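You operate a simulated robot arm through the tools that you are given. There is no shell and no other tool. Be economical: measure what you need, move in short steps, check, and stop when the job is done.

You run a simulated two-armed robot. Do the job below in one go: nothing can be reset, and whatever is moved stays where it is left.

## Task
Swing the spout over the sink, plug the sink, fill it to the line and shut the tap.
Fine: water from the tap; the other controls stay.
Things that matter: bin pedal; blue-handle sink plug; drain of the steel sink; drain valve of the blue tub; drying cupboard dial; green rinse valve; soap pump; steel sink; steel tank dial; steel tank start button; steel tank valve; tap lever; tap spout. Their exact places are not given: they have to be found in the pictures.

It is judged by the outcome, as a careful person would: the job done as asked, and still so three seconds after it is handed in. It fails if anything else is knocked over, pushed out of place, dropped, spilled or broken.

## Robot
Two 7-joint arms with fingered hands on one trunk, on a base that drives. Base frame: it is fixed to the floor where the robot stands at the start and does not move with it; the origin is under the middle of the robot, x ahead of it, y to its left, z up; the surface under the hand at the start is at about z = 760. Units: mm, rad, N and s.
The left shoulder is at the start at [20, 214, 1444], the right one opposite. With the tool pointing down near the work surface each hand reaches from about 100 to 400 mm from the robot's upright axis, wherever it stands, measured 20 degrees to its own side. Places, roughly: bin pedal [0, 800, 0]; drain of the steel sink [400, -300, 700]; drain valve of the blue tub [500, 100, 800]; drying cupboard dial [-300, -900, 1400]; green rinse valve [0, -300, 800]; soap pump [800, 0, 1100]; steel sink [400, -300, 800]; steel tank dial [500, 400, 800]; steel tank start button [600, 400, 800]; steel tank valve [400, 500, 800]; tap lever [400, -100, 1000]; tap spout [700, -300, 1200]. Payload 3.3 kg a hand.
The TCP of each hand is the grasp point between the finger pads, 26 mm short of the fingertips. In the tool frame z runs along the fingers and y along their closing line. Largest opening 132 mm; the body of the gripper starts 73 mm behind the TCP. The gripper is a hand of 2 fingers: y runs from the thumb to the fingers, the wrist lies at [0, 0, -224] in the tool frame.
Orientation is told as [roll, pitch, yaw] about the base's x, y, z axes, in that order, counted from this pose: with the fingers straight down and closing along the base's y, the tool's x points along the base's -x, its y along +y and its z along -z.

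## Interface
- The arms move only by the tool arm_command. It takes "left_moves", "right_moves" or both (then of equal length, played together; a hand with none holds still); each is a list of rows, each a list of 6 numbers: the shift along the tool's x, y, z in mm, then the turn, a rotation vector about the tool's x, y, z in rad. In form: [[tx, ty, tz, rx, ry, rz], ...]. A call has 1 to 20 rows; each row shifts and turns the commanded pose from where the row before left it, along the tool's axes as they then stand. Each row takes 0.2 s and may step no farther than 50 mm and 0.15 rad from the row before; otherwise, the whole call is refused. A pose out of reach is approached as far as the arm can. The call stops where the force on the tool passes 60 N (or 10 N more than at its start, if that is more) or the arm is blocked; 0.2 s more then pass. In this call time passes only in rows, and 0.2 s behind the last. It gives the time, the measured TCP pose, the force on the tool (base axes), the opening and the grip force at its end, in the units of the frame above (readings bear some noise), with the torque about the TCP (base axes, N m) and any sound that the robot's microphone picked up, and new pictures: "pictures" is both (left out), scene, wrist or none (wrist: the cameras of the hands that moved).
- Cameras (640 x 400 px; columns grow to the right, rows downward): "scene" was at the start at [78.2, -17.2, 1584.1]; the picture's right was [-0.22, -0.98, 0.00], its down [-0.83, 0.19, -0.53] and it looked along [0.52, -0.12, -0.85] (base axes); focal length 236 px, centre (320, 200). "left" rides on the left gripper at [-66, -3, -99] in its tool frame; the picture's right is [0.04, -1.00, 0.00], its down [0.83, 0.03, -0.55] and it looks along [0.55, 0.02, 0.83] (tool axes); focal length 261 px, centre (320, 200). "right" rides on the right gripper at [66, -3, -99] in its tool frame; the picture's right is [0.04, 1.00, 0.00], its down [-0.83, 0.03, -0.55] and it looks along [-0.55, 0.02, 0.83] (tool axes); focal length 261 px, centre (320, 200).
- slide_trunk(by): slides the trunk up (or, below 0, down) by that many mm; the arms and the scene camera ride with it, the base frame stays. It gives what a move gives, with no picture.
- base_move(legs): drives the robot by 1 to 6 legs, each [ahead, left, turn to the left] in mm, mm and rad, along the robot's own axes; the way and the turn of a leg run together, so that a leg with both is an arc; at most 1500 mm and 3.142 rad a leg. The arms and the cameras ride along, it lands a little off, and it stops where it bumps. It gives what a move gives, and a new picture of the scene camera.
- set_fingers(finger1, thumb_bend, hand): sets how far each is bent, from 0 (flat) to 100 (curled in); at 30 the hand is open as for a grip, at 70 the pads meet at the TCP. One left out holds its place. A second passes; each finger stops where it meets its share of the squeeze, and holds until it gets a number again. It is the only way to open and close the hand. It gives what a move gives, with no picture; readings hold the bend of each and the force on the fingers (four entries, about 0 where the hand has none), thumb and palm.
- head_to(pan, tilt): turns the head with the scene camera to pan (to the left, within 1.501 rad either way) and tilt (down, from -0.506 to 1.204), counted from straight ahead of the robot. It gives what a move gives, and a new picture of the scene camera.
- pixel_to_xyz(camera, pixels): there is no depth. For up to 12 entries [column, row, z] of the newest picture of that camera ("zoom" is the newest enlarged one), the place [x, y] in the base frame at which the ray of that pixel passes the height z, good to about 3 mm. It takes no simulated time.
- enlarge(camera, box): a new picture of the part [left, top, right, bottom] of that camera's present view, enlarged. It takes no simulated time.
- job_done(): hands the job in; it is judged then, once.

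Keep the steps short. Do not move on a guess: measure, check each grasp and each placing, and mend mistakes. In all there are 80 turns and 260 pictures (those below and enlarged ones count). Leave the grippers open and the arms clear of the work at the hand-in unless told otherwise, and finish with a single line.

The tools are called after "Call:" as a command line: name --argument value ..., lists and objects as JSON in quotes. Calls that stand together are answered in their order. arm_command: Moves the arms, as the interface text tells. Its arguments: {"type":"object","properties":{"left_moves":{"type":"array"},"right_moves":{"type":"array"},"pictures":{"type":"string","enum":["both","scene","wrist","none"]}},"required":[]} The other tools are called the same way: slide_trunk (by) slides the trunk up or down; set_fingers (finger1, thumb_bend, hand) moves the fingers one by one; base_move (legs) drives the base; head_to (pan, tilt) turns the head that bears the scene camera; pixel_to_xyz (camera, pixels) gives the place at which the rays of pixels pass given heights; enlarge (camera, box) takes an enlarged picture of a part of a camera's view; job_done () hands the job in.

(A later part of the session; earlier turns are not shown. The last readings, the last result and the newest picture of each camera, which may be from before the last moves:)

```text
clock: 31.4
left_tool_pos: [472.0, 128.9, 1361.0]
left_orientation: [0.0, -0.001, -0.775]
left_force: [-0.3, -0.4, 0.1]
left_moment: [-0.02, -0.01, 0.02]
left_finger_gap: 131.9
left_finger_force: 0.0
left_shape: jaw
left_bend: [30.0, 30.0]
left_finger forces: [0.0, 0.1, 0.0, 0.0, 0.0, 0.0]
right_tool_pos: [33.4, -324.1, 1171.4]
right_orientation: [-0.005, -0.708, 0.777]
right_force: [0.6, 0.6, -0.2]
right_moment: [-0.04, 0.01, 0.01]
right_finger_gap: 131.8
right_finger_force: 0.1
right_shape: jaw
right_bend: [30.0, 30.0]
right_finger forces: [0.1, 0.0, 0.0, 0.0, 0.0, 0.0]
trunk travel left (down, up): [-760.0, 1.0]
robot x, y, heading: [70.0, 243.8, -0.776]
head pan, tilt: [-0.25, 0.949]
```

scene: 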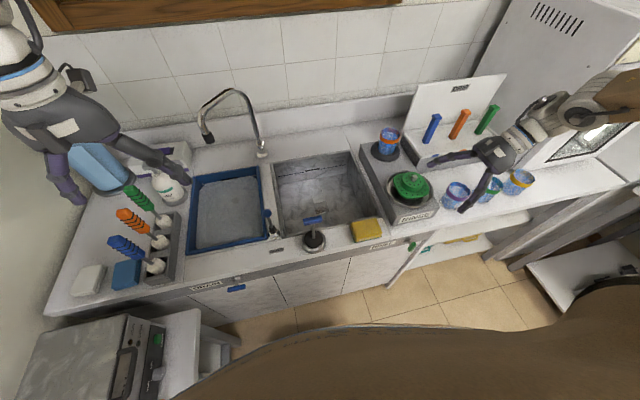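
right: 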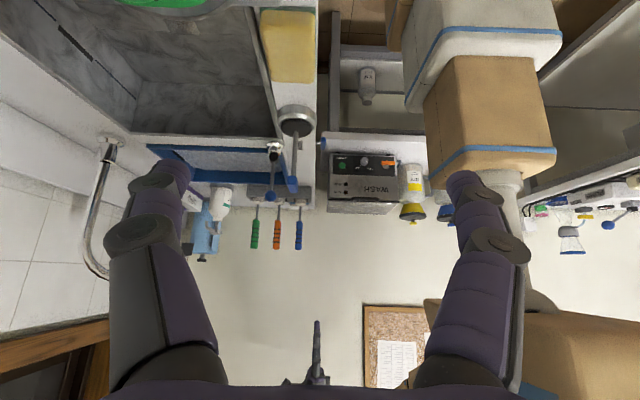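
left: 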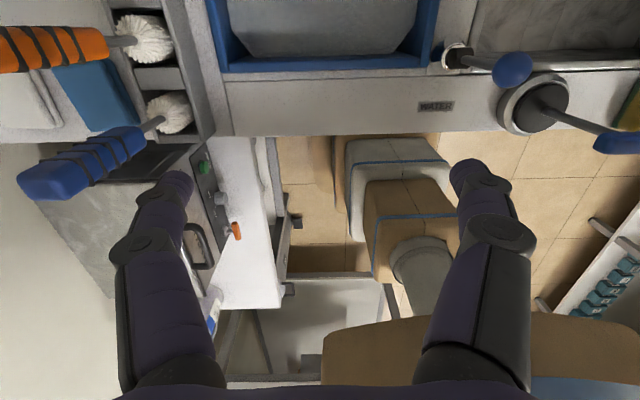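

The tilted pose works, with the TCP at u≈251, r≈208, z 1171. I'll move to a point 90 mm short of the bar along the tilted approach line.

Call:
arm_command --right_moves '[[-25, -9, 34.6, 0, 0, 0], [-25, -9, 34.6, 0, 0, 0], [-24, -9, 34.6, 0, 0, 0], [-24, -9, 34.6, 0, 0, 0], [-24, -9, 34.6, 0, 0, 0], [-24, -8, 34.6, 0, 0, 0], [-24, -8, 34.6, 0, 0, 0]]'

Call:
enlarge --camera "scene" --box '[250, 170, 450, 295]'

```text
clock: 33.0
left_tool_pos: [473.4, 129.8, 1360.6]
left_orientation: [-0.001, 0.0, -0.776]
left_force: [-0.1, 1.3, 0.4]
left_moment: [0.0, 0.02, 0.0]
left_finger_gap: 132.1
left_finger_force: 0.1
left_shape: jaw
left_bend: [30.0, 30.0]
left_finger forces: [0.0, 0.0, 0.0, 0.0, 0.1, 0.0]
right_tool_pos: [218.5, -179.9, 1168.5]
right_orientation: [-0.004, -0.706, 0.774]
right_force: [0.2, -0.8, -0.9]
right_moment: [0.0, -0.01, 0.02]
right_finger_gap: 131.9
right_finger_force: 0.0
right_shape: jaw
right_bend: [30.0, 30.0]
right_finger forces: [0.1, 0.0, 0.0, 0.0, 0.0, 0.0]
right hand out of reach, approached as far as the arm can: row 2, 3, 4, 5, 6, 7
trunk travel left (down, up): [-760.0, 1.0]
robot x, y, heading: [69.6, 241.2, -0.77]
head pan, tilt: [-0.25, 0.949]
```

scene: 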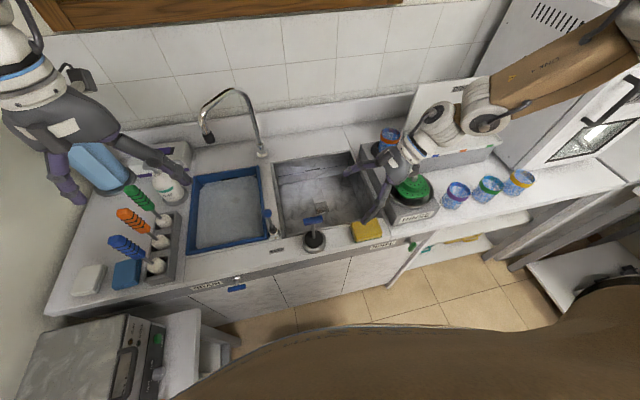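
right: 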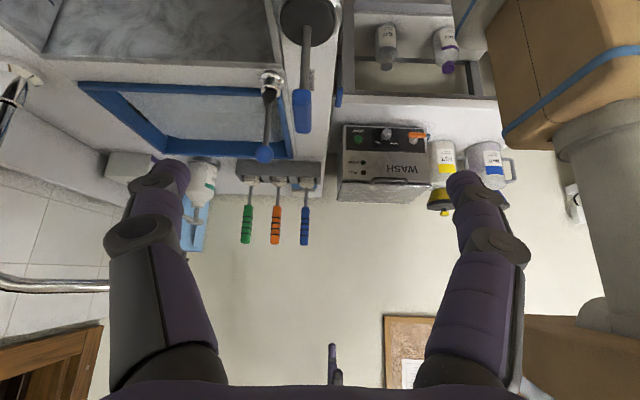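

```text
3.20 times, centred on (350, 232) of scene
```

zoom: 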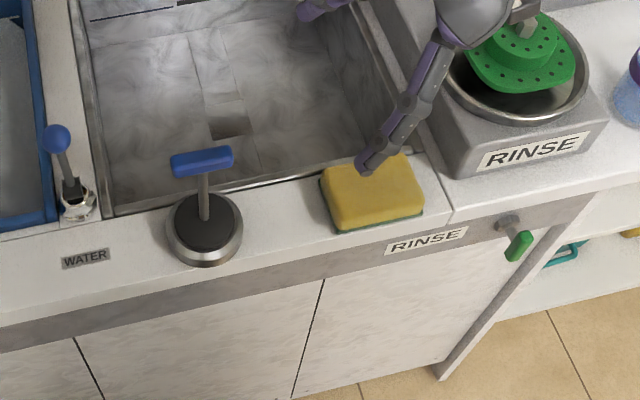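

The hand is at r≈-25 but 70 mm too high. A lower wrist is farther from the shoulder, so I'll go straight down 75 first and check the flag.

Call:
arm_command --right_moves '[[16, -5, 19, 0, 0, 0], [16, -5, 19, 0, 0, 0], [16, -5, 19, 0, 0, 0]]' --pictures "none"

```text
clock: 33.8
left_tool_pos: [472.2, 129.7, 1359.4]
left_orientation: [0.0, 0.001, -0.774]
left_force: [-0.5, 0.3, -0.6]
left_moment: [0.02, 0.01, 0.01]
left_finger_gap: 131.9
left_finger_force: 0.1
left_shape: jaw
left_bend: [30.0, 30.0]
left_finger forces: [0.0, 0.1, 0.0, 0.0, 0.0, 0.1]
right_tool_pos: [198.5, -181.7, 1156.4]
right_orientation: [-0.004, -0.708, 0.777]
right_force: [0.1, -0.1, 0.4]
right_moment: [0.02, 0.04, 0.01]
right_finger_gap: 131.8
right_finger_force: 0.1
right_shape: jaw
right_bend: [30.0, 30.0]
right_finger forces: [0.1, 0.0, 0.0, 0.0, 0.0, 0.0]
right hand out of reach, approached as far as the arm can: row 1, 2, 3
trunk travel left (down, up): [-760.0, 1.0]
robot x, y, heading: [70.7, 242.9, -0.777]
head pan, tilt: [-0.25, 0.949]
```

Going lower is worse, so the arm wants its wrist above the shoulder, as at the start. I'll return to the start-like pose relative to the shoulder and then lower the trunk so that pose sits at plug height. First I retreat right and up, untilt and turn back.

Call:
arm_command --right_moves '[[6, -2.4, -40, 0, 0, 0], [6, -2.4, -40, 0, 0, 0], [6, -2.4, -40, 0, 0, 0], [6, -2.4, -40, 0, 0, 0], [6, -2.4, -40, 0, 0, 0], [6, -2.4, -40, 0, 0, 0], [6, -2.4, -40, 0, 0, 0], [0, 0, 0, 0, 0.142, 0], [0, 0, 0, 0, 0.142, 0], [0, 0, 0, 0, 0.142, 0], [0, 0, 0, 0, 0.142, 0], [0, 0, 0, 0, 0.142, 0], [0, 0, 0, 0, 0, 0.15], [0, 0, 0, 0, 0, 0.15], [0, 0, 0, 0, 0, 0.15], [0, 0, 0, 0, 0, 0.15], [0, 0, 0, 0, 0, 0.15], [0, 0, 0, 0, 0, 0.15], [0, 0, 0, 0, 0, 0.15], [0, 0, 0, 0, 0, 0.15]]' --pictures "none"

Call:
arm_command --right_moves '[[0, 0, 0, 0, 0, 0.12], [0, 0, 0, 0, 0, 0.12], [0, 0, 0, 0, 0, 0.11]]' --pictures "none"

Call:
slide_trunk --by -280

```text
clock: 38.0
left_tool_pos: [472.5, 129.0, 1358.6]
left_orientation: [0.001, -0.001, -0.775]
left_force: [-1.2, 0.1, -0.1]
left_moment: [-0.03, 0.02, -0.02]
left_finger_gap: 132.0
left_finger_force: 0.0
left_shape: jaw
left_bend: [30.0, 30.0]
left_finger forces: [0.0, 0.0, 0.1, 0.1, 0.0, 0.0]
right_tool_pos: [57.8, -342.3, 1341.9]
right_orientation: [-0.004, -0.003, -0.429]
right_force: [-0.7, -0.1, 0.3]
right_moment: [0.01, 0.0, 0.03]
right_finger_gap: 132.0
right_finger_force: 0.0
right_shape: jaw
right_bend: [30.0, 30.0]
right_finger forces: [0.1, 0.1, 0.0, 0.0, 0.0, 0.1]
trunk travel left (down, up): [-760.0, 1.0]
robot x, y, heading: [71.0, 241.7, -0.776]
head pan, tilt: [-0.25, 0.949]
```

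```text
clock: 38.8
left_tool_pos: [472.3, 129.4, 1359.9]
left_orientation: [0.0, 0.0, -0.773]
left_force: [-0.8, 0.4, -0.4]
left_moment: [0.0, 0.02, 0.04]
left_finger_gap: 131.9
left_finger_force: 0.1
left_shape: jaw
left_bend: [30.0, 30.0]
left_finger forces: [0.1, 0.0, 0.0, 0.0, 0.0, 0.1]
right_tool_pos: [55.8, -342.5, 1341.6]
right_orientation: [-0.004, -0.005, -0.778]
right_force: [0.1, 0.3, 0.2]
right_moment: [-0.05, -0.02, -0.01]
right_finger_gap: 132.2
right_finger_force: 0.0
right_shape: jaw
right_bend: [30.0, 30.0]
right_finger forces: [0.0, 0.0, 0.0, 0.0, 0.0, 0.0]
trunk travel left (down, up): [-760.0, 1.0]
robot x, y, heading: [73.8, 240.4, -0.772]
head pan, tilt: [-0.25, 0.949]
```

```text
clock: 41.6
left_tool_pos: [473.2, 128.8, 1080.2]
left_orientation: [0.001, -0.001, -0.774]
left_force: [-0.2, -0.3, -0.3]
left_moment: [-0.02, 0.01, -0.04]
left_finger_gap: 131.8
left_finger_force: 0.1
left_shape: jaw
left_bend: [30.0, 30.0]
left_finger forces: [0.1, 0.0, 0.1, 0.0, 0.1, 0.1]
right_tool_pos: [56.2, -341.6, 1061.3]
right_orientation: [-0.003, -0.005, -0.778]
right_force: [-0.3, -0.2, -0.6]
right_moment: [-0.06, 0.03, 0.02]
right_finger_gap: 131.6
right_finger_force: 0.1
right_shape: jaw
right_bend: [30.0, 30.0]
right_finger forces: [0.0, 0.0, 0.0, 0.0, 0.0, 0.0]
trunk travel left (down, up): [-480.0, 281.0]
robot x, y, heading: [69.8, 242.0, -0.782]
head pan, tilt: [-0.25, 0.949]
```

Both hands came down without contact. Now I'll raise the right hand 30 and sweep inward over the plug handle.

Call:
arm_command --right_moves '[[0, 0, -35, 0, 0, 0], [-5, 43, 0, 0, 0, 0], [-4, 43, 0, 0, 0, 0], [-4, 43, 0, 0, 0, 0], [-4, 43, 0, 0, 0, 0], [-4, 43, 0, 0, 0, 0], [-4, 43, 0, 0, 0, 0], [-4, 42, 0, 0, 0, 0], [-4, 42, 0, 0, 0, 0]]'

```text
clock: 43.6
left_tool_pos: [472.7, 129.2, 1081.1]
left_orientation: [0.0, 0.0, -0.776]
left_force: [0.2, 0.4, -0.8]
left_moment: [-0.01, 0.01, 0.01]
left_finger_gap: 131.9
left_finger_force: 0.0
left_shape: jaw
left_bend: [30.0, 30.0]
left_finger forces: [0.0, 0.0, 0.1, 0.0, 0.0, 0.1]
right_tool_pos: [147.8, -184.3, 1084.3]
right_orientation: [0.003, -0.005, -0.778]
right_force: [0.0, 0.1, 0.4]
right_moment: [-0.01, 0.0, -0.01]
right_finger_gap: 131.9
right_finger_force: 0.1
right_shape: jaw
right_bend: [30.0, 30.0]
right_finger forces: [0.1, 0.0, 0.1, 0.0, 0.0, 0.0]
right hand out of reach, approached as far as the arm can: row 4, 5, 6, 7, 8, 9
trunk travel left (down, up): [-480.0, 281.0]
robot x, y, heading: [69.5, 240.0, -0.774]
head pan, tilt: [-0.25, 0.949]
```

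scene: 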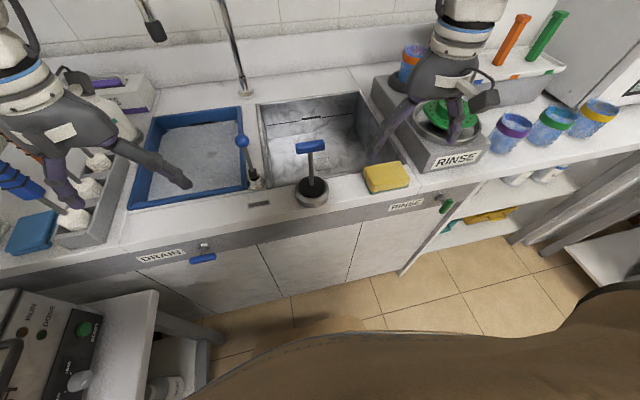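
right: 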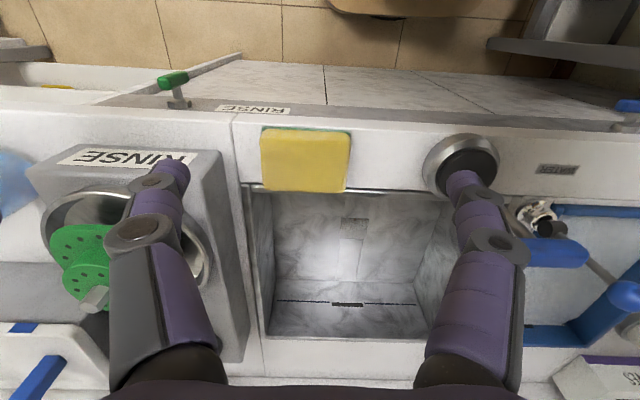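

The right hand stops whenever the target is less than about 290 mm to the right of my axis, at any height. So I'll use the left hand with the objects well to my left, standing about 450 mm further right. First I raise the left hand 80 and tuck the right hand out to the side and back.

Call:
arm_command --left_moves '[[0, 0, -40, 0, 0, 0], [0, 0, -40, 0, 0, 0], [0, 0, 0, 0, 0, 0], [0, 0, 0, 0, 0, 0], [0, 0, 0, 0, 0, 0], [0, 0, 0, 0, 0, 0], [0, 0, 0, 0, 0, 0], [0, 0, 0, 0, 0, 0], [0, 0, 0, 0, 0, 0], [0, 0, 0, 0, 0, 0], [0, 0, 0, 0, 0, 0], [0, 0, 0, 0, 0, 0]]' --right_moves '[[0, -20, -30, 0, 0, 0], [0, -40, -20, 0, 0, 0], [0, -43, 0, 0, 0, 0], [0, -43, 0, 0, 0, 0], [0, -43, 0, 0, 0, 0], [10, -20, 0, 0, 0, 0], [40, 0, 0, 0, 0, 0], [40, 0, 0, 0, 0, 0], [40, 0, 0, 0, 0, 0], [40, 0, 0, 0, 0, 0], [40, 0, 0, 0, 0, 0], [20, 0, 0, 0, 0, 0]]' --pictures "scene"

Call:
head_to --pan -1.1 --tilt 0.7

```text
clock: 46.2
left_tool_pos: [473.0, 130.1, 1161.0]
left_orientation: [0.0, 0.0, -0.774]
left_force: [-0.2, 0.3, 0.9]
left_moment: [0.0, -0.02, -0.04]
left_finger_gap: 131.9
left_finger_force: 0.0
left_shape: jaw
left_bend: [30.0, 30.0]
left_finger forces: [0.1, 0.0, 0.0, 0.0, 0.0, 0.0]
right_tool_pos: [-163.1, -172.0, 1133.7]
right_orientation: [0.0, -0.005, -0.775]
right_force: [-0.2, -0.2, -0.3]
right_moment: [0.0, 0.02, -0.01]
right_finger_gap: 131.6
right_finger_force: 0.0
right_shape: jaw
right_bend: [30.0, 30.0]
right_finger forces: [0.1, 0.0, 0.0, 0.0, 0.1, 0.0]
trunk travel left (down, up): [-480.0, 281.0]
robot x, y, heading: [70.3, 240.4, -0.776]
head pan, tilt: [-0.25, 0.949]
```

scene: 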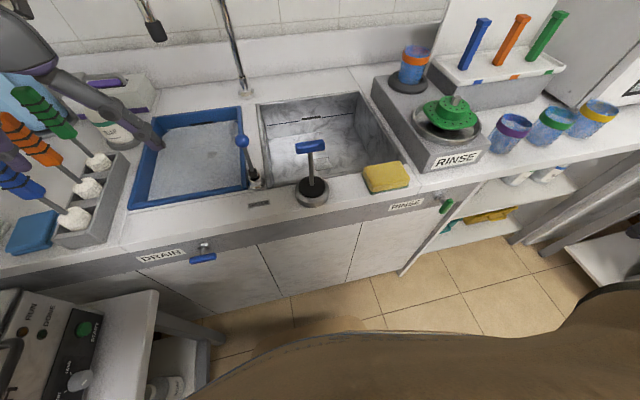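

```text
clock: 47.4
left_tool_pos: [472.5, 130.1, 1159.5]
left_orientation: [0.0, 0.0, -0.774]
left_force: [-0.3, -0.7, -0.9]
left_moment: [0.02, 0.0, -0.02]
left_finger_gap: 131.8
left_finger_force: 0.0
left_shape: jaw
left_bend: [30.0, 30.0]
left_finger forces: [0.1, 0.0, 0.0, 0.0, 0.0, 0.0]
right_tool_pos: [-163.2, -171.2, 1133.8]
right_orientation: [-0.002, -0.003, -0.777]
right_force: [-0.2, -0.8, 0.0]
right_moment: [0.02, 0.02, 0.03]
right_finger_gap: 131.7
right_finger_force: 0.1
right_shape: jaw
right_bend: [30.0, 30.0]
right_finger forces: [0.0, 0.0, 0.0, 0.0, 0.0, 0.0]
trunk travel left (down, up): [-480.0, 281.0]
robot x, y, heading: [71.7, 239.7, -0.773]
head pan, tilt: [-1.1, 0.7]
```

scene: 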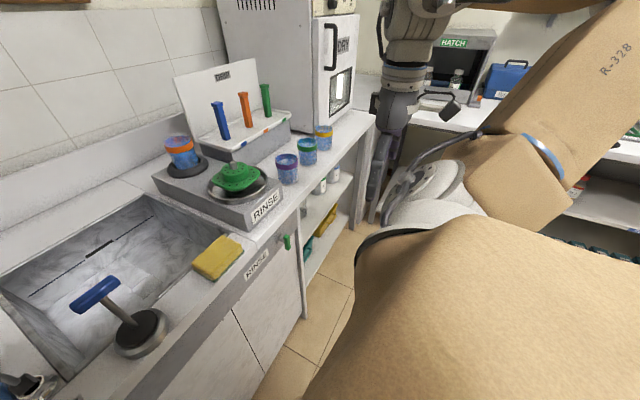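

Call:
pixel_to_xyz --camera "scene" --pixels '[[412, 118, 890], [470, 128, 890], [372, 215, 100], [330, 130, 890], [380, 222, 300], [560, 210, 600], [600, 210, 600]]'

```text
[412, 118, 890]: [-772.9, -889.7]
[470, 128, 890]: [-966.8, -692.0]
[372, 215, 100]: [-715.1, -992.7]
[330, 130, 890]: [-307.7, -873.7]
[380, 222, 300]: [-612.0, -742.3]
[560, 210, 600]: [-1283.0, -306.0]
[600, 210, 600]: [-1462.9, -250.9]
```

The bench to the right starts at r≈1170, so there's room. I'll drive 440 right and 40 ahead.

Call:
base_move --legs '[[0, -440, 0], [40, 0, 0]]'

Call:
head_to --pan 0.45 --tilt 0.8

```text
clock: 50.5
left_tool_pos: [196.9, -213.0, 1159.7]
left_orientation: [0.001, 0.002, -0.775]
left_force: [-0.3, -0.5, 0.3]
left_moment: [0.04, 0.03, 0.05]
left_finger_gap: 131.9
left_finger_force: 0.1
left_shape: jaw
left_bend: [30.0, 30.0]
left_finger forces: [0.1, 0.0, 0.0, 0.0, 0.1, 0.1]
right_tool_pos: [-438.9, -512.9, 1134.2]
right_orientation: [-0.002, -0.002, -0.777]
right_force: [0.6, -0.5, -0.7]
right_moment: [0.04, 0.03, 0.0]
right_finger_gap: 131.7
right_finger_force: 0.0
right_shape: jaw
right_bend: [30.0, 30.0]
right_finger forces: [0.1, 0.0, 0.0, 0.0, 0.0, 0.0]
trunk travel left (down, up): [-480.0, 281.0]
robot x, y, heading: [-204.0, -95.9, -0.777]
head pan, tilt: [-1.1, 0.7]
```

scene: 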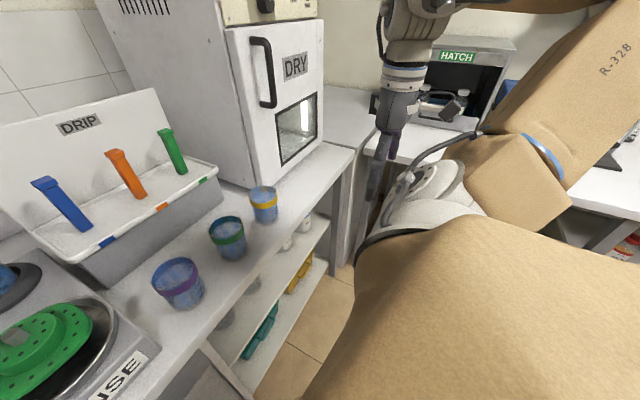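

```text
clock: 52.2
left_tool_pos: [195.4, -211.2, 1160.2]
left_orientation: [0.0, 0.001, -0.776]
left_force: [0.4, -0.1, -1.0]
left_moment: [-0.02, 0.0, -0.01]
left_finger_gap: 131.8
left_finger_force: 0.2
left_shape: jaw
left_bend: [30.0, 30.0]
left_finger forces: [0.0, 0.0, 0.1, 0.0, 0.1, 0.0]
right_tool_pos: [-439.4, -511.5, 1133.8]
right_orientation: [-0.002, -0.005, -0.777]
right_force: [-0.4, -0.2, 0.2]
right_moment: [-0.02, 0.0, 0.01]
right_finger_gap: 131.9
right_finger_force: 0.1
right_shape: jaw
right_bend: [30.0, 30.0]
right_finger forces: [0.1, 0.0, 0.1, 0.0, 0.0, 0.1]
trunk travel left (down, up): [-480.0, 281.0]
robot x, y, heading: [-204.3, -99.9, -0.773]
head pan, tilt: [0.45, 0.799]
```

scene: 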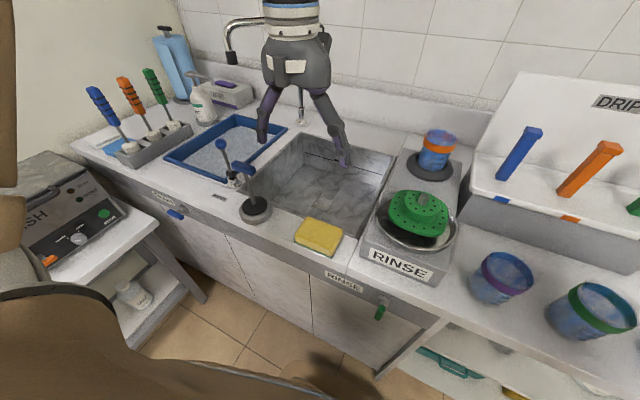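

I'm at u≈-77, r≈213, and the handle is about 390 ahead and 350 left. I'll re-measure the handle from this new viewpoint.

Call:
enlarge --camera "scene" --box '[200, 120, 360, 220]'

Call:
enlarge --camera "left" --box '[0, 0, 640, 400]'

```text
4.00 times, centred on (280, 170) of scene
```

zoom: 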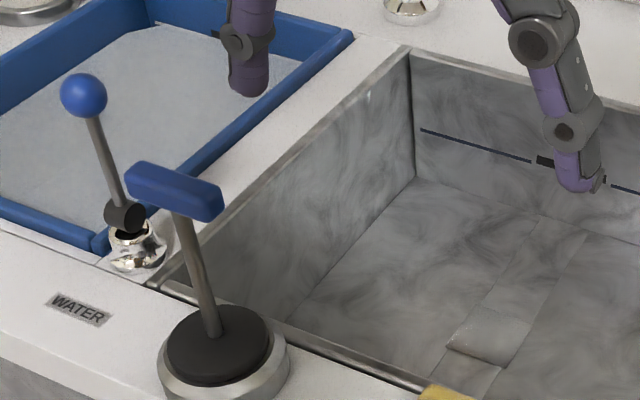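

```text
1.00 times, centred on (320, 200) of left (not enlarged: the box is as wide or as high as the picture)
```

zoom: 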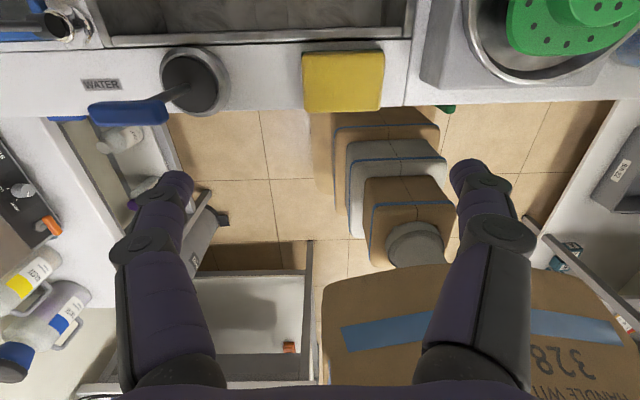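

Call:
pixel_to_xyz --camera "scene" --pixels '[[243.75, 167.5, 1000], [243.75, 167.5, 1030], [243.75, 167.5, 1050], [253.2, 203, 900], [253.2, 203, 920], [235, 161, 1030], [254, 171, 1030], [331, 197, 720], [331, 197, 750], [303.8, 164.5, 720], [303.8, 164.5, 750], [281, 242, 890]]'

```text
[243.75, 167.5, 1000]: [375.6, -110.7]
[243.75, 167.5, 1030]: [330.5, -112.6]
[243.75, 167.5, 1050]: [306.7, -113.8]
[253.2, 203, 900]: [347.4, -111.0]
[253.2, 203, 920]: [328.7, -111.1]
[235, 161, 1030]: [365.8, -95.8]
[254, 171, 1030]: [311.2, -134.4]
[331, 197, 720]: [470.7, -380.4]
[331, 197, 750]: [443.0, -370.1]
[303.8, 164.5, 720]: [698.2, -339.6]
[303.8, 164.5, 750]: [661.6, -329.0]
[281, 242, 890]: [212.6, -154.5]
```

Handle centre is about (319,-116,1038), i.e. u 309, r -141, and the sink floor is about 740. I'll move the left hand above it.

Call:
arm_command --left_moves '[[-5, 39, 0, 0, 0, 0], [-5, 39, 0, 0, 0, 0], [-5, 39, 0, 0, 0, 0], [-5, 38, 0, 0, 0, 0], [0, 0, 40, 0, 0, 0]]'

Call:
enlarge --camera "scene" --box '[170, 80, 330, 220]'

```text
clock: 53.4
left_tool_pos: [321.0, -113.0, 1118.7]
left_orientation: [0.0, 0.002, -0.776]
left_force: [1.0, -0.2, -0.5]
left_moment: [0.0, 0.01, -0.02]
left_finger_gap: 131.9
left_finger_force: 0.1
left_shape: jaw
left_bend: [30.0, 30.0]
left_finger forces: [0.1, 0.1, 0.1, 0.0, 0.0, 0.0]
right_tool_pos: [-438.9, -510.9, 1133.4]
right_orientation: [-0.001, -0.004, -0.776]
right_force: [-0.4, 0.5, 1.2]
right_moment: [-0.02, 0.01, -0.04]
right_finger_gap: 132.1
right_finger_force: 0.0
right_shape: jaw
right_bend: [30.0, 30.0]
right_finger forces: [0.0, 0.1, 0.0, 0.0, 0.0, 0.1]
trunk travel left (down, up): [-480.0, 281.0]
robot x, y, heading: [-206.6, -97.6, -0.776]
head pan, tilt: [0.45, 0.799]
```

scene: 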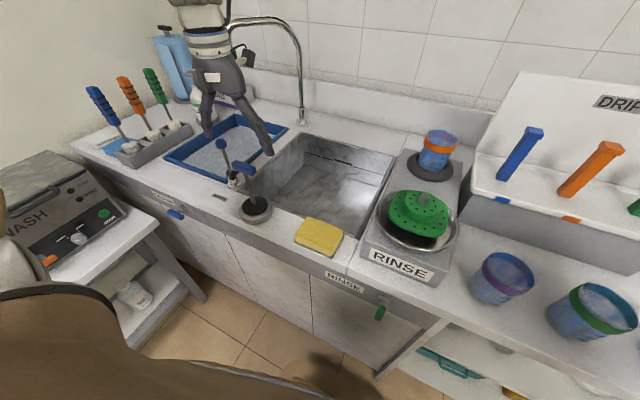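
left: 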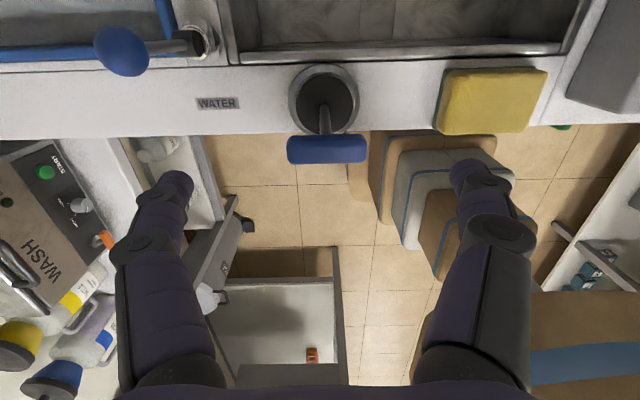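

```text
2.86 times, centred on (250, 150) of scene
```

zoom: 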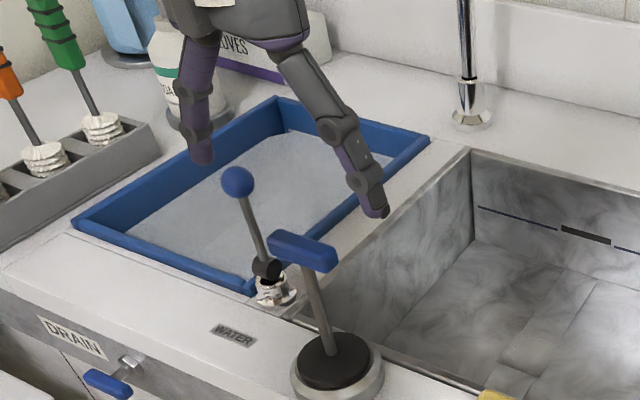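

Call:
pixel_to_xyz --camera "left" --pixels '[[326, 148, 1038], [288, 149, 1038], [365, 148, 1038], [326, 136, 1048], [326, 98, 925], [120, 50, 1036], [203, 42, 900]]'

```text
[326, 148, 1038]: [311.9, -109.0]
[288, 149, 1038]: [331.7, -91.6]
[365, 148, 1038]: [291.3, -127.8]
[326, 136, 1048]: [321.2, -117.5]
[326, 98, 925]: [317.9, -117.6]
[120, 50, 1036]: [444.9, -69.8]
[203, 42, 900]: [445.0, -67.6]
```

The bar spans r-wise about 55 mm, centred on my fingers within 4 mm. I'll descend 82 with the small correction and close on the bar ends.

Call:
arm_command --left_moves '[[4, -3, 28, 0, 0, 0], [0, 0, 28, 0, 0, 0], [0, 0, 26, 0, 0, 0]]' --pictures "both"

Call:
enlarge --camera "scene" --box '[190, 130, 310, 220]'

```text
clock: 54.2
left_tool_pos: [315.4, -113.7, 1037.7]
left_orientation: [0.0, 0.0, -0.777]
left_force: [-0.3, -0.5, -0.5]
left_moment: [0.0, 0.01, 0.0]
left_finger_gap: 131.8
left_finger_force: 0.2
left_shape: jaw
left_bend: [30.0, 30.0]
left_finger forces: [0.1, 0.1, 0.1, 0.1, 0.0, 0.0]
right_tool_pos: [-438.7, -510.7, 1133.9]
right_orientation: [-0.003, -0.002, -0.777]
right_force: [-0.1, 0.5, 0.0]
right_moment: [0.05, 0.04, 0.02]
right_finger_gap: 131.9
right_finger_force: 0.1
right_shape: jaw
right_bend: [30.0, 30.0]
right_finger forces: [0.1, 0.0, 0.0, 0.1, 0.0, 0.0]
trunk travel left (down, up): [-480.0, 281.0]
robot x, y, heading: [-204.3, -100.0, -0.775]
head pan, tilt: [0.45, 0.799]
```

scene: 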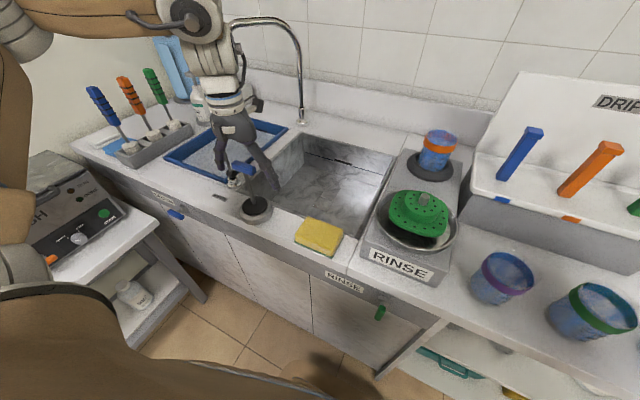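
left: 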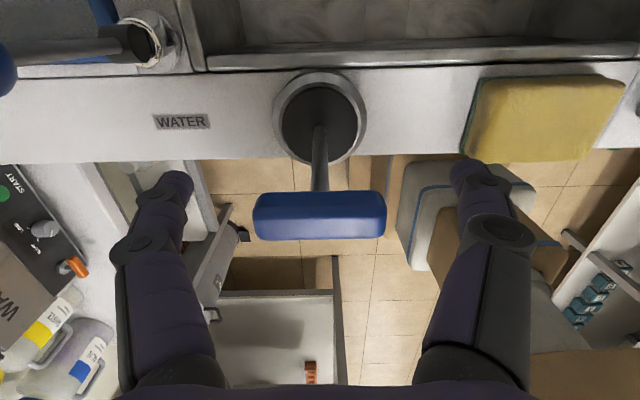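

```text
4.44 times, centred on (250, 175) of scene
```

zoom: 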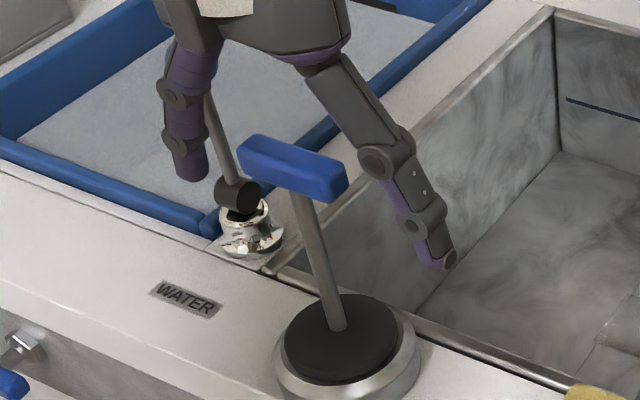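

The bar's apparent size puts it about 9 mm above the TCP and aligned in u. I'll raise 8 and close.

Call:
arm_command --left_moves '[[0, 0, -8, 0, 0, 0]]' --pictures "none"

Call:
set_fingers --hand "left" --finger1 60 --thumb_bend 60

Call:
enlarge --camera "left" --box '[160, 80, 480, 280]'

```text
clock: 54.6
left_tool_pos: [314.3, -113.5, 1045.7]
left_orientation: [0.002, 0.0, -0.776]
left_force: [-0.8, -0.1, -0.4]
left_moment: [0.0, 0.02, -0.03]
left_finger_gap: 132.0
left_finger_force: 0.0
left_shape: jaw
left_bend: [30.0, 30.0]
left_finger forces: [0.1, 0.1, 0.0, 0.0, 0.0, 0.0]
right_tool_pos: [-439.3, -511.7, 1134.2]
right_orientation: [-0.001, -0.004, -0.777]
right_force: [0.0, -0.7, 0.3]
right_moment: [-0.02, -0.01, 0.01]
right_finger_gap: 131.7
right_finger_force: 0.0
right_shape: jaw
right_bend: [30.0, 30.0]
right_finger forces: [0.0, 0.0, 0.0, 0.1, 0.0, 0.0]
trunk travel left (down, up): [-480.0, 281.0]
robot x, y, heading: [-202.0, -95.7, -0.773]
head pan, tilt: [0.45, 0.799]
```

```text
clock: 55.6
left_tool_pos: [313.4, -113.6, 1045.8]
left_orientation: [0.001, 0.0, -0.776]
left_force: [0.0, 0.1, 0.8]
left_moment: [0.01, -0.01, 0.01]
left_finger_gap: 42.0
left_finger_force: 3.2
left_shape: fingers
left_bend: [57.0, 59.0]
left_finger forces: [2.8, 0.1, 0.1, 0.0, 3.0, 0.1]
right_tool_pos: [-441.4, -511.1, 1134.3]
right_orientation: [-0.002, -0.005, -0.777]
right_force: [0.2, -0.3, 0.4]
right_moment: [0.01, -0.01, 0.03]
right_finger_gap: 131.8
right_finger_force: 0.0
right_shape: jaw
right_bend: [30.0, 30.0]
right_finger forces: [0.0, 0.0, 0.0, 0.0, 0.1, 0.1]
trunk travel left (down, up): [-480.0, 281.0]
robot x, y, heading: [-206.0, -97.9, -0.778]
head pan, tilt: [0.45, 0.799]
```

```text
2.00 times, centred on (320, 180) of left
```

zoom: 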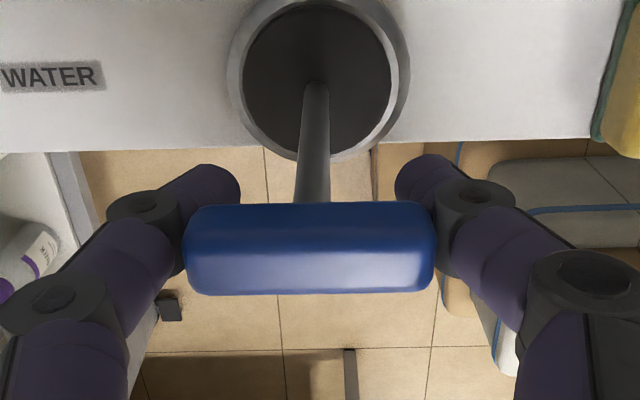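

The bar is cradled between the fingers, with the tips closing in beneath it, and contact is 3 N. I'll firm up the grip and lift 30 to test.

Call:
set_fingers --hand "left" --finger1 70 --thumb_bend 70

Call:
arm_command --left_moves '[[0, 0, -15, 0, 0, 0], [0, 0, -15, 0, 0, 0], [0, 0, -20, 0, 0, 0]]'

Call:
enlarge --camera "scene" --box '[190, 110, 350, 220]'

```text
clock: 56.6
left_tool_pos: [314.7, -113.2, 1044.8]
left_orientation: [-0.001, 0.0, -0.777]
left_force: [-0.2, -0.2, -0.2]
left_moment: [0.0, 0.0, 0.01]
left_finger_gap: 38.0
left_finger_force: 13.4
left_shape: fingers
left_bend: [59.0, 65.0]
left_finger forces: [12.8, 0.1, 0.0, 0.0, 13.8, 0.1]
right_tool_pos: [-440.1, -511.7, 1134.4]
right_orientation: [-0.001, -0.003, -0.777]
right_force: [0.1, 0.5, -0.3]
right_moment: [0.04, -0.02, 0.0]
right_finger_gap: 132.1
right_finger_force: 0.0
right_shape: jaw
right_bend: [30.0, 30.0]
right_finger forces: [0.0, 0.0, 0.1, 0.1, 0.1, 0.0]
trunk travel left (down, up): [-480.0, 281.0]
robot x, y, heading: [-204.6, -98.7, -0.778]
head pan, tilt: [0.45, 0.799]
```

```text
clock: 57.4
left_tool_pos: [312.6, -114.2, 1096.5]
left_orientation: [-0.001, 0.0, -0.774]
left_force: [0.8, -0.3, -1.3]
left_moment: [0.0, 0.01, 0.04]
left_finger_gap: 37.7
left_finger_force: 13.6
left_shape: fingers
left_bend: [59.0, 65.0]
left_finger forces: [12.6, 0.0, 0.1, 0.0, 13.7, 0.0]
right_tool_pos: [-440.5, -511.2, 1133.9]
right_orientation: [-0.002, -0.004, -0.778]
right_force: [-0.1, -0.7, -0.5]
right_moment: [0.0, -0.01, -0.01]
right_finger_gap: 131.7
right_finger_force: 0.1
right_shape: jaw
right_bend: [30.0, 30.0]
right_finger forces: [0.1, 0.0, 0.0, 0.0, 0.0, 0.1]
trunk travel left (down, up): [-480.0, 281.0]
robot x, y, heading: [-204.0, -99.9, -0.773]
head pan, tilt: [0.45, 0.799]
```

scene: 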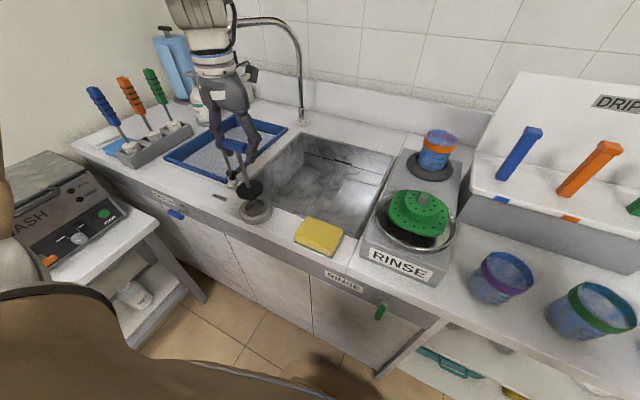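
left: 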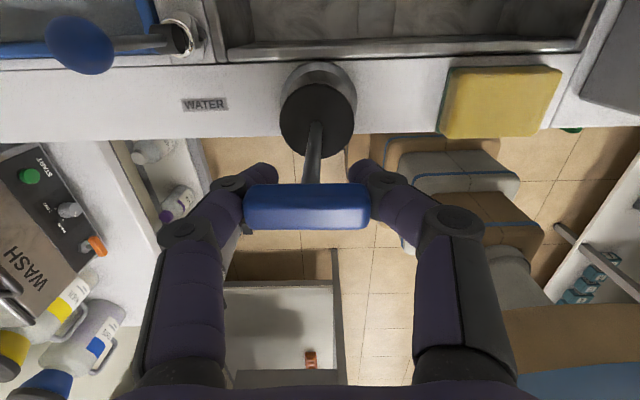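

```text
3.64 times, centred on (270, 165) of scene
```

zoom: 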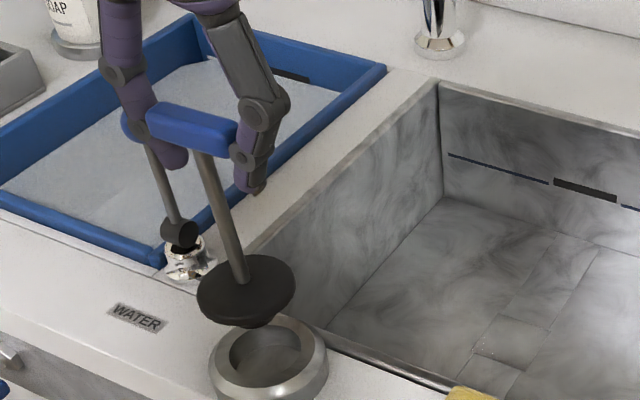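

The plug is out of its holder and hangs upright. I'll look closely at the drain now.

Call:
enlarge --camera "scene" --box '[296, 170, 360, 210]'

Call:
arm_command --left_moves '[[0, 0, -20, 0, 0, 0], [-40, -10, 0, 0, 0, 0], [-40, -20, 0, 0, 0, 0], [-40, -20, 0, 0, 0, 0]]'

Call:
enlarge --camera "left" --box '[200, 0, 440, 150]'

```text
10.00 times, centred on (328, 190) of scene
```

zoom: 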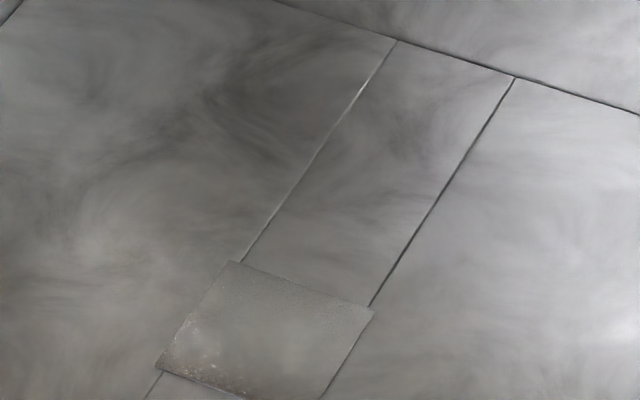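

```text
clock: 58.4
left_tool_pos: [354.6, -225.2, 1116.1]
left_orientation: [0.003, 0.0, -0.777]
left_force: [-1.0, 0.0, -0.5]
left_moment: [0.01, 0.0, 0.01]
left_finger_gap: 37.2
left_finger_force: 12.6
left_shape: fingers
left_bend: [59.0, 65.0]
left_finger forces: [12.0, 0.0, 0.0, 0.0, 13.2, 0.0]
left hand out of reach, approached as far as the arm can: row 4
right_tool_pos: [-440.6, -512.2, 1133.1]
right_orientation: [0.0, -0.004, -0.777]
right_force: [-0.6, -0.8, -0.2]
right_moment: [-0.01, 0.02, 0.01]
right_finger_gap: 131.7
right_finger_force: 0.2
right_shape: jaw
right_bend: [30.0, 30.0]
right_finger forces: [0.1, 0.0, 0.0, 0.0, 0.0, 0.1]
trunk travel left (down, up): [-480.0, 281.0]
robot x, y, heading: [-202.4, -93.1, -0.778]
head pan, tilt: [0.45, 0.799]
```

scene: 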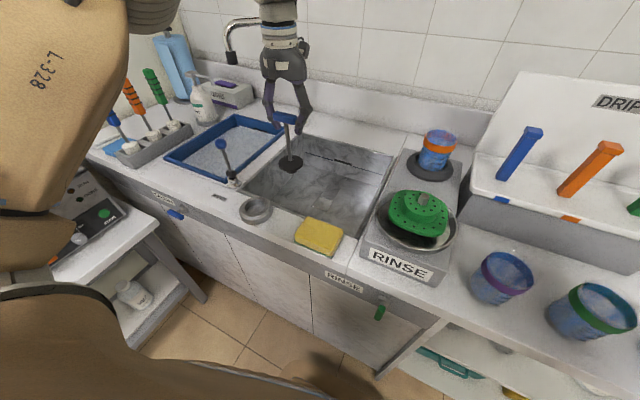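
left: 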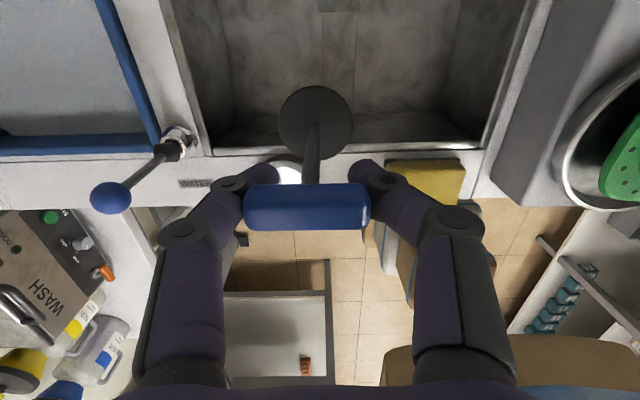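

```text
2.67 times, centred on (320, 75) of left
```

zoom: 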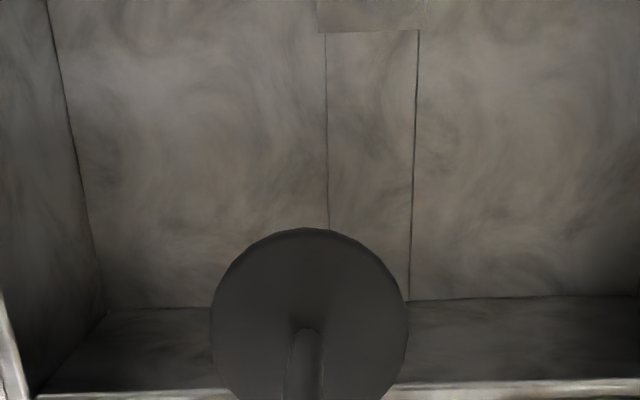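

Call:
pixel_to_xyz --camera "scene" --pixels '[[322.5, 203.5, 730], [322.5, 203.5, 740], [318.8, 196.2, 740], [333.3, 200.8, 740], [311.5, 207, 740], [328.5, 210, 740], [291, 164, 1000], [291, 164, 980]]'

Call:
base_move --legs '[[0, -110, 0], [20, 0, 0]]'

```text
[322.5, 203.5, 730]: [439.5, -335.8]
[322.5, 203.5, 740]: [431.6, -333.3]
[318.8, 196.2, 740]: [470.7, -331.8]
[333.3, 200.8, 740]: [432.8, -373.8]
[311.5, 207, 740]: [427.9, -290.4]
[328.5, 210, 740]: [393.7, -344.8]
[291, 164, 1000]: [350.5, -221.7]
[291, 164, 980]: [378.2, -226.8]
```

```text
clock: 60.0
left_tool_pos: [293.0, -319.8, 1115.9]
left_orientation: [0.004, -0.001, -0.775]
left_force: [0.1, 0.5, -0.7]
left_moment: [0.04, 0.07, 0.02]
left_finger_gap: 37.3
left_finger_force: 12.6
left_shape: fingers
left_bend: [59.0, 65.0]
left_finger forces: [12.1, 0.0, 0.0, 0.1, 13.3, 0.0]
right_tool_pos: [-501.8, -606.7, 1133.1]
right_orientation: [-0.003, -0.004, -0.778]
right_force: [-0.1, -0.5, 0.3]
right_moment: [0.06, 0.01, -0.01]
right_finger_gap: 131.8
right_finger_force: 0.1
right_shape: jaw
right_bend: [30.0, 30.0]
right_finger forces: [0.0, 0.0, 0.0, 0.0, 0.0, 0.0]
trunk travel left (down, up): [-480.0, 281.0]
robot x, y, heading: [-267.7, -191.7, -0.777]
head pan, tilt: [0.45, 0.799]
```

scene: 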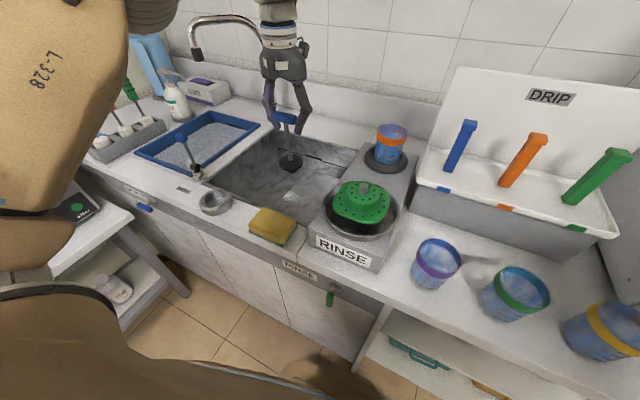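

The drain centre is about (427,-335,740), in the middle of the sink. The plug is now over the sink, so I'll lower slightly and move it over the drain (106 ahead, 83 left).

Call:
arm_command --left_moves '[[0, 0, 40, 0, 0, 0], [-36, 28, 0, 0, 0, 0], [-35, 28, 0, 0, 0, 0], [-35, 27, 0, 0, 0, 0]]' --pictures "both"

```text
clock: 61.0
left_tool_pos: [323.7, -320.5, 1070.9]
left_orientation: [-0.003, -0.017, -0.782]
left_force: [0.1, 0.2, -1.5]
left_moment: [-0.01, 0.02, -0.02]
left_finger_gap: 36.7
left_finger_force: 12.4
left_shape: fingers
left_bend: [60.0, 65.0]
left_finger forces: [11.8, 0.0, 0.1, 0.0, 13.1, 0.0]
left hand out of reach, approached as far as the arm can: row 2, 3, 4
right_tool_pos: [-502.1, -604.9, 1134.1]
right_orientation: [-0.001, -0.002, -0.776]
right_force: [-0.6, 0.6, -0.9]
right_moment: [-0.02, 0.0, 0.04]
right_finger_gap: 132.0
right_finger_force: 0.0
right_shape: jaw
right_bend: [30.0, 30.0]
right_finger forces: [0.0, 0.0, 0.1, 0.0, 0.0, 0.0]
trunk travel left (down, up): [-480.0, 281.0]
robot x, y, heading: [-268.8, -189.9, -0.772]
head pan, tilt: [0.45, 0.799]
```

scene: 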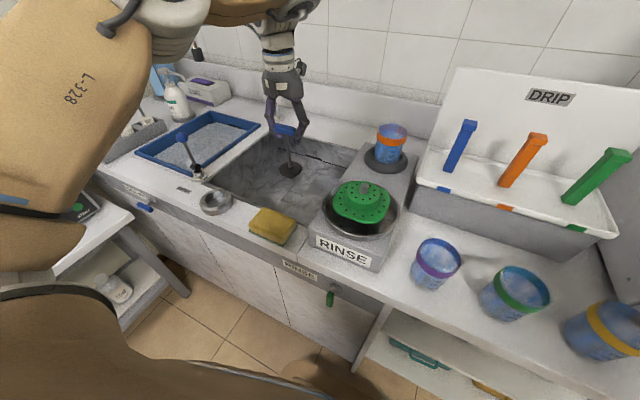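
left: 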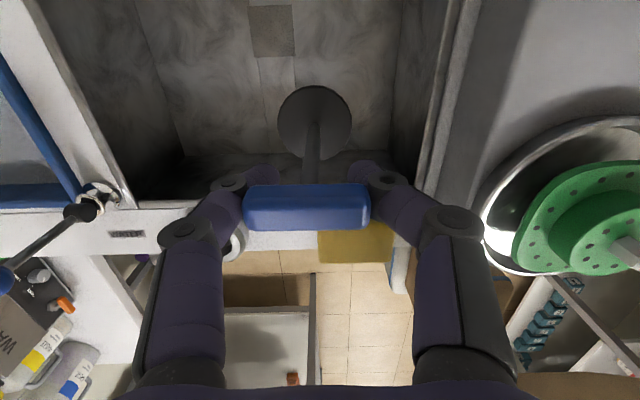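

The arm is near full stretch at ahead 511. The plug is already inside the sink outline, so I'll close up 40 mm with the base and lower the hand to shoulder level before stretching further.

Call:
base_move --legs '[[38, 0, 0]]'

Call:
arm_command --left_moves '[[0, 0, 40, 0, 0, 0], [0, 0, 40, 0, 0, 0], [-10, 20, 20, 0, 0, 0], [-25, 20, 0, 0, 0, 0], [-25, 15, 0, 0, 0, 0]]'

```text
clock: 61.8
left_tool_pos: [349.9, -348.1, 1071.4]
left_orientation: [-0.004, -0.012, -0.78]
left_force: [1.5, -0.1, -0.7]
left_moment: [0.03, 0.04, 0.03]
left_finger_gap: 37.0
left_finger_force: 12.3
left_shape: fingers
left_bend: [60.0, 65.0]
left_finger forces: [11.8, 0.0, 0.0, 0.0, 13.0, 0.1]
right_tool_pos: [-475.2, -632.6, 1133.4]
right_orientation: [-0.002, -0.001, -0.776]
right_force: [-0.1, 0.2, 0.0]
right_moment: [0.03, 0.0, 0.02]
right_finger_gap: 132.0
right_finger_force: 0.0
right_shape: jaw
right_bend: [30.0, 30.0]
right_finger forces: [0.1, 0.1, 0.0, 0.0, 0.0, 0.1]
trunk travel left (down, up): [-480.0, 281.0]
robot x, y, heading: [-237.0, -220.7, -0.779]
head pan, tilt: [0.45, 0.799]
```

scene: 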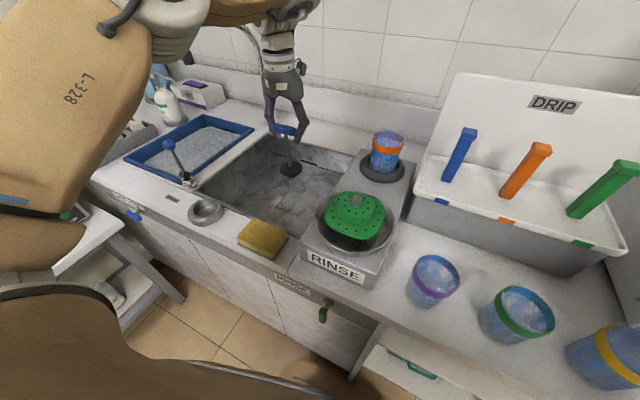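

```text
clock: 63.0
left_tool_pos: [390.3, -342.2, 973.1]
left_orientation: [-0.004, -0.015, -0.781]
left_force: [-0.8, 0.2, -1.1]
left_moment: [0.04, 0.04, 0.03]
left_finger_gap: 36.6
left_finger_force: 11.9
left_shape: fingers
left_bend: [60.0, 66.0]
left_finger forces: [11.4, 0.0, 0.1, 0.0, 12.6, 0.0]
left hand out of reach, approached as far as the arm can: row 4, 5
right_tool_pos: [-475.2, -631.0, 1134.1]
right_orientation: [-0.002, -0.004, -0.776]
right_force: [-0.4, -0.3, -0.3]
right_moment: [-0.01, -0.01, -0.01]
right_finger_gap: 132.0
right_finger_force: 0.1
right_shape: jaw
right_bend: [30.0, 30.0]
right_finger forces: [0.1, 0.1, 0.1, 0.1, 0.1, 0.0]
trunk travel left (down, up): [-480.0, 281.0]
robot x, y, heading: [-241.8, -218.4, -0.779]
head pan, tilt: [0.45, 0.799]
```

scene: 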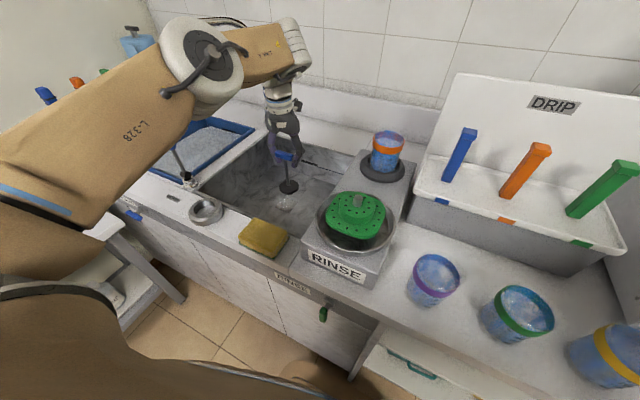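
left: 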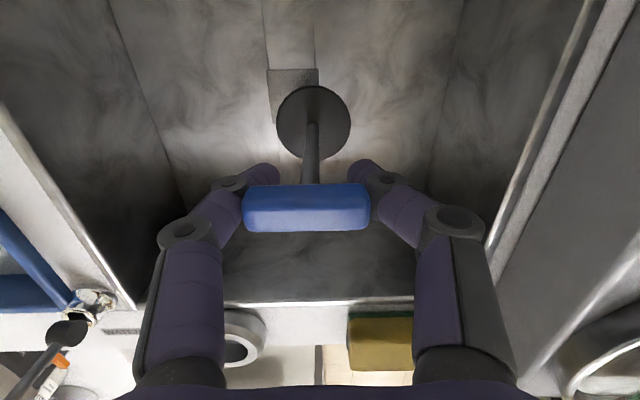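

The lower hand reaches further; I'm 21 short ahead and 30 to the left. I'll shift the base 60 left and 8 ahead (the plug stays well inside the sink), then correct while lowering.

Call:
base_move --legs '[[8, 60, 0]]'

Call:
arm_command --left_moves '[[0, -10, 20, 0, 0, 0], [-5, -10, 20, 0, 0, 0]]' --pictures "wrist"

```text
clock: 64.0
left_tool_pos: [438.9, -303.2, 971.8]
left_orientation: [-0.004, -0.016, -0.781]
left_force: [0.0, 0.1, -1.0]
left_moment: [-0.01, 0.03, 0.0]
left_finger_gap: 36.2
left_finger_force: 11.7
left_shape: fingers
left_bend: [60.0, 66.0]
left_finger forces: [11.3, 0.1, 0.0, 0.0, 12.7, 0.0]
right_tool_pos: [-425.5, -592.3, 1134.9]
right_orientation: [-0.004, -0.003, -0.776]
right_force: [0.4, -0.5, -0.4]
right_moment: [-0.03, 0.02, -0.05]
right_finger_gap: 131.7
right_finger_force: 0.0
right_shape: jaw
right_bend: [30.0, 30.0]
right_finger forces: [0.0, 0.0, 0.1, 0.0, 0.1, 0.0]
trunk travel left (down, up): [-480.0, 281.0]
robot x, y, heading: [-192.6, -182.3, -0.779]
head pan, tilt: [0.45, 0.799]
```

scene: 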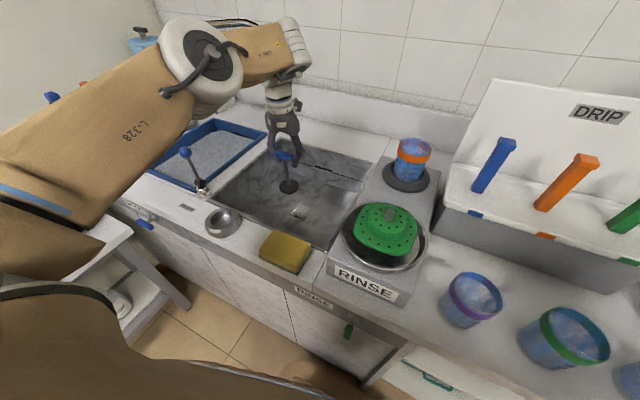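

```text
clock: 64.6
left_tool_pos: [428.4, -324.7, 932.9]
left_orientation: [-0.004, -0.017, -0.78]
left_force: [0.8, -1.0, -0.9]
left_moment: [0.0, -0.02, 0.04]
left_finger_gap: 36.4
left_finger_force: 11.2
left_shape: fingers
left_bend: [60.0, 66.0]
left_finger forces: [11.3, 0.0, 0.0, 0.0, 12.5, 0.0]
right_tool_pos: [-427.8, -594.5, 1133.3]
right_orientation: [-0.002, -0.003, -0.777]
right_force: [0.4, -0.2, 0.8]
right_moment: [-0.03, 0.01, 0.01]
right_finger_gap: 131.8
right_finger_force: 0.1
right_shape: jaw
right_bend: [30.0, 30.0]
right_finger forces: [0.0, 0.0, 0.1, 0.1, 0.0, 0.0]
trunk travel left (down, up): [-480.0, 281.0]
robot x, y, heading: [-195.8, -180.5, -0.772]
head pan, tilt: [0.45, 0.799]
```

left: 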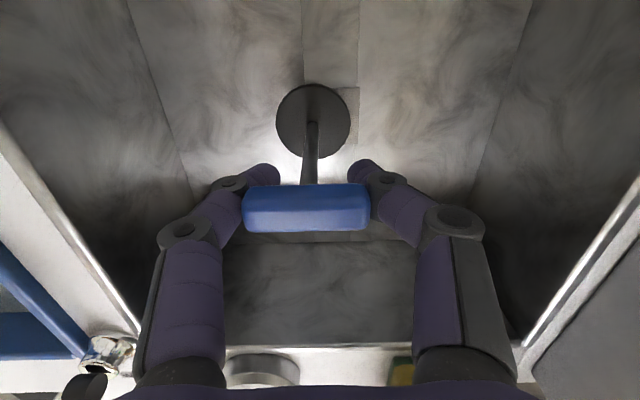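

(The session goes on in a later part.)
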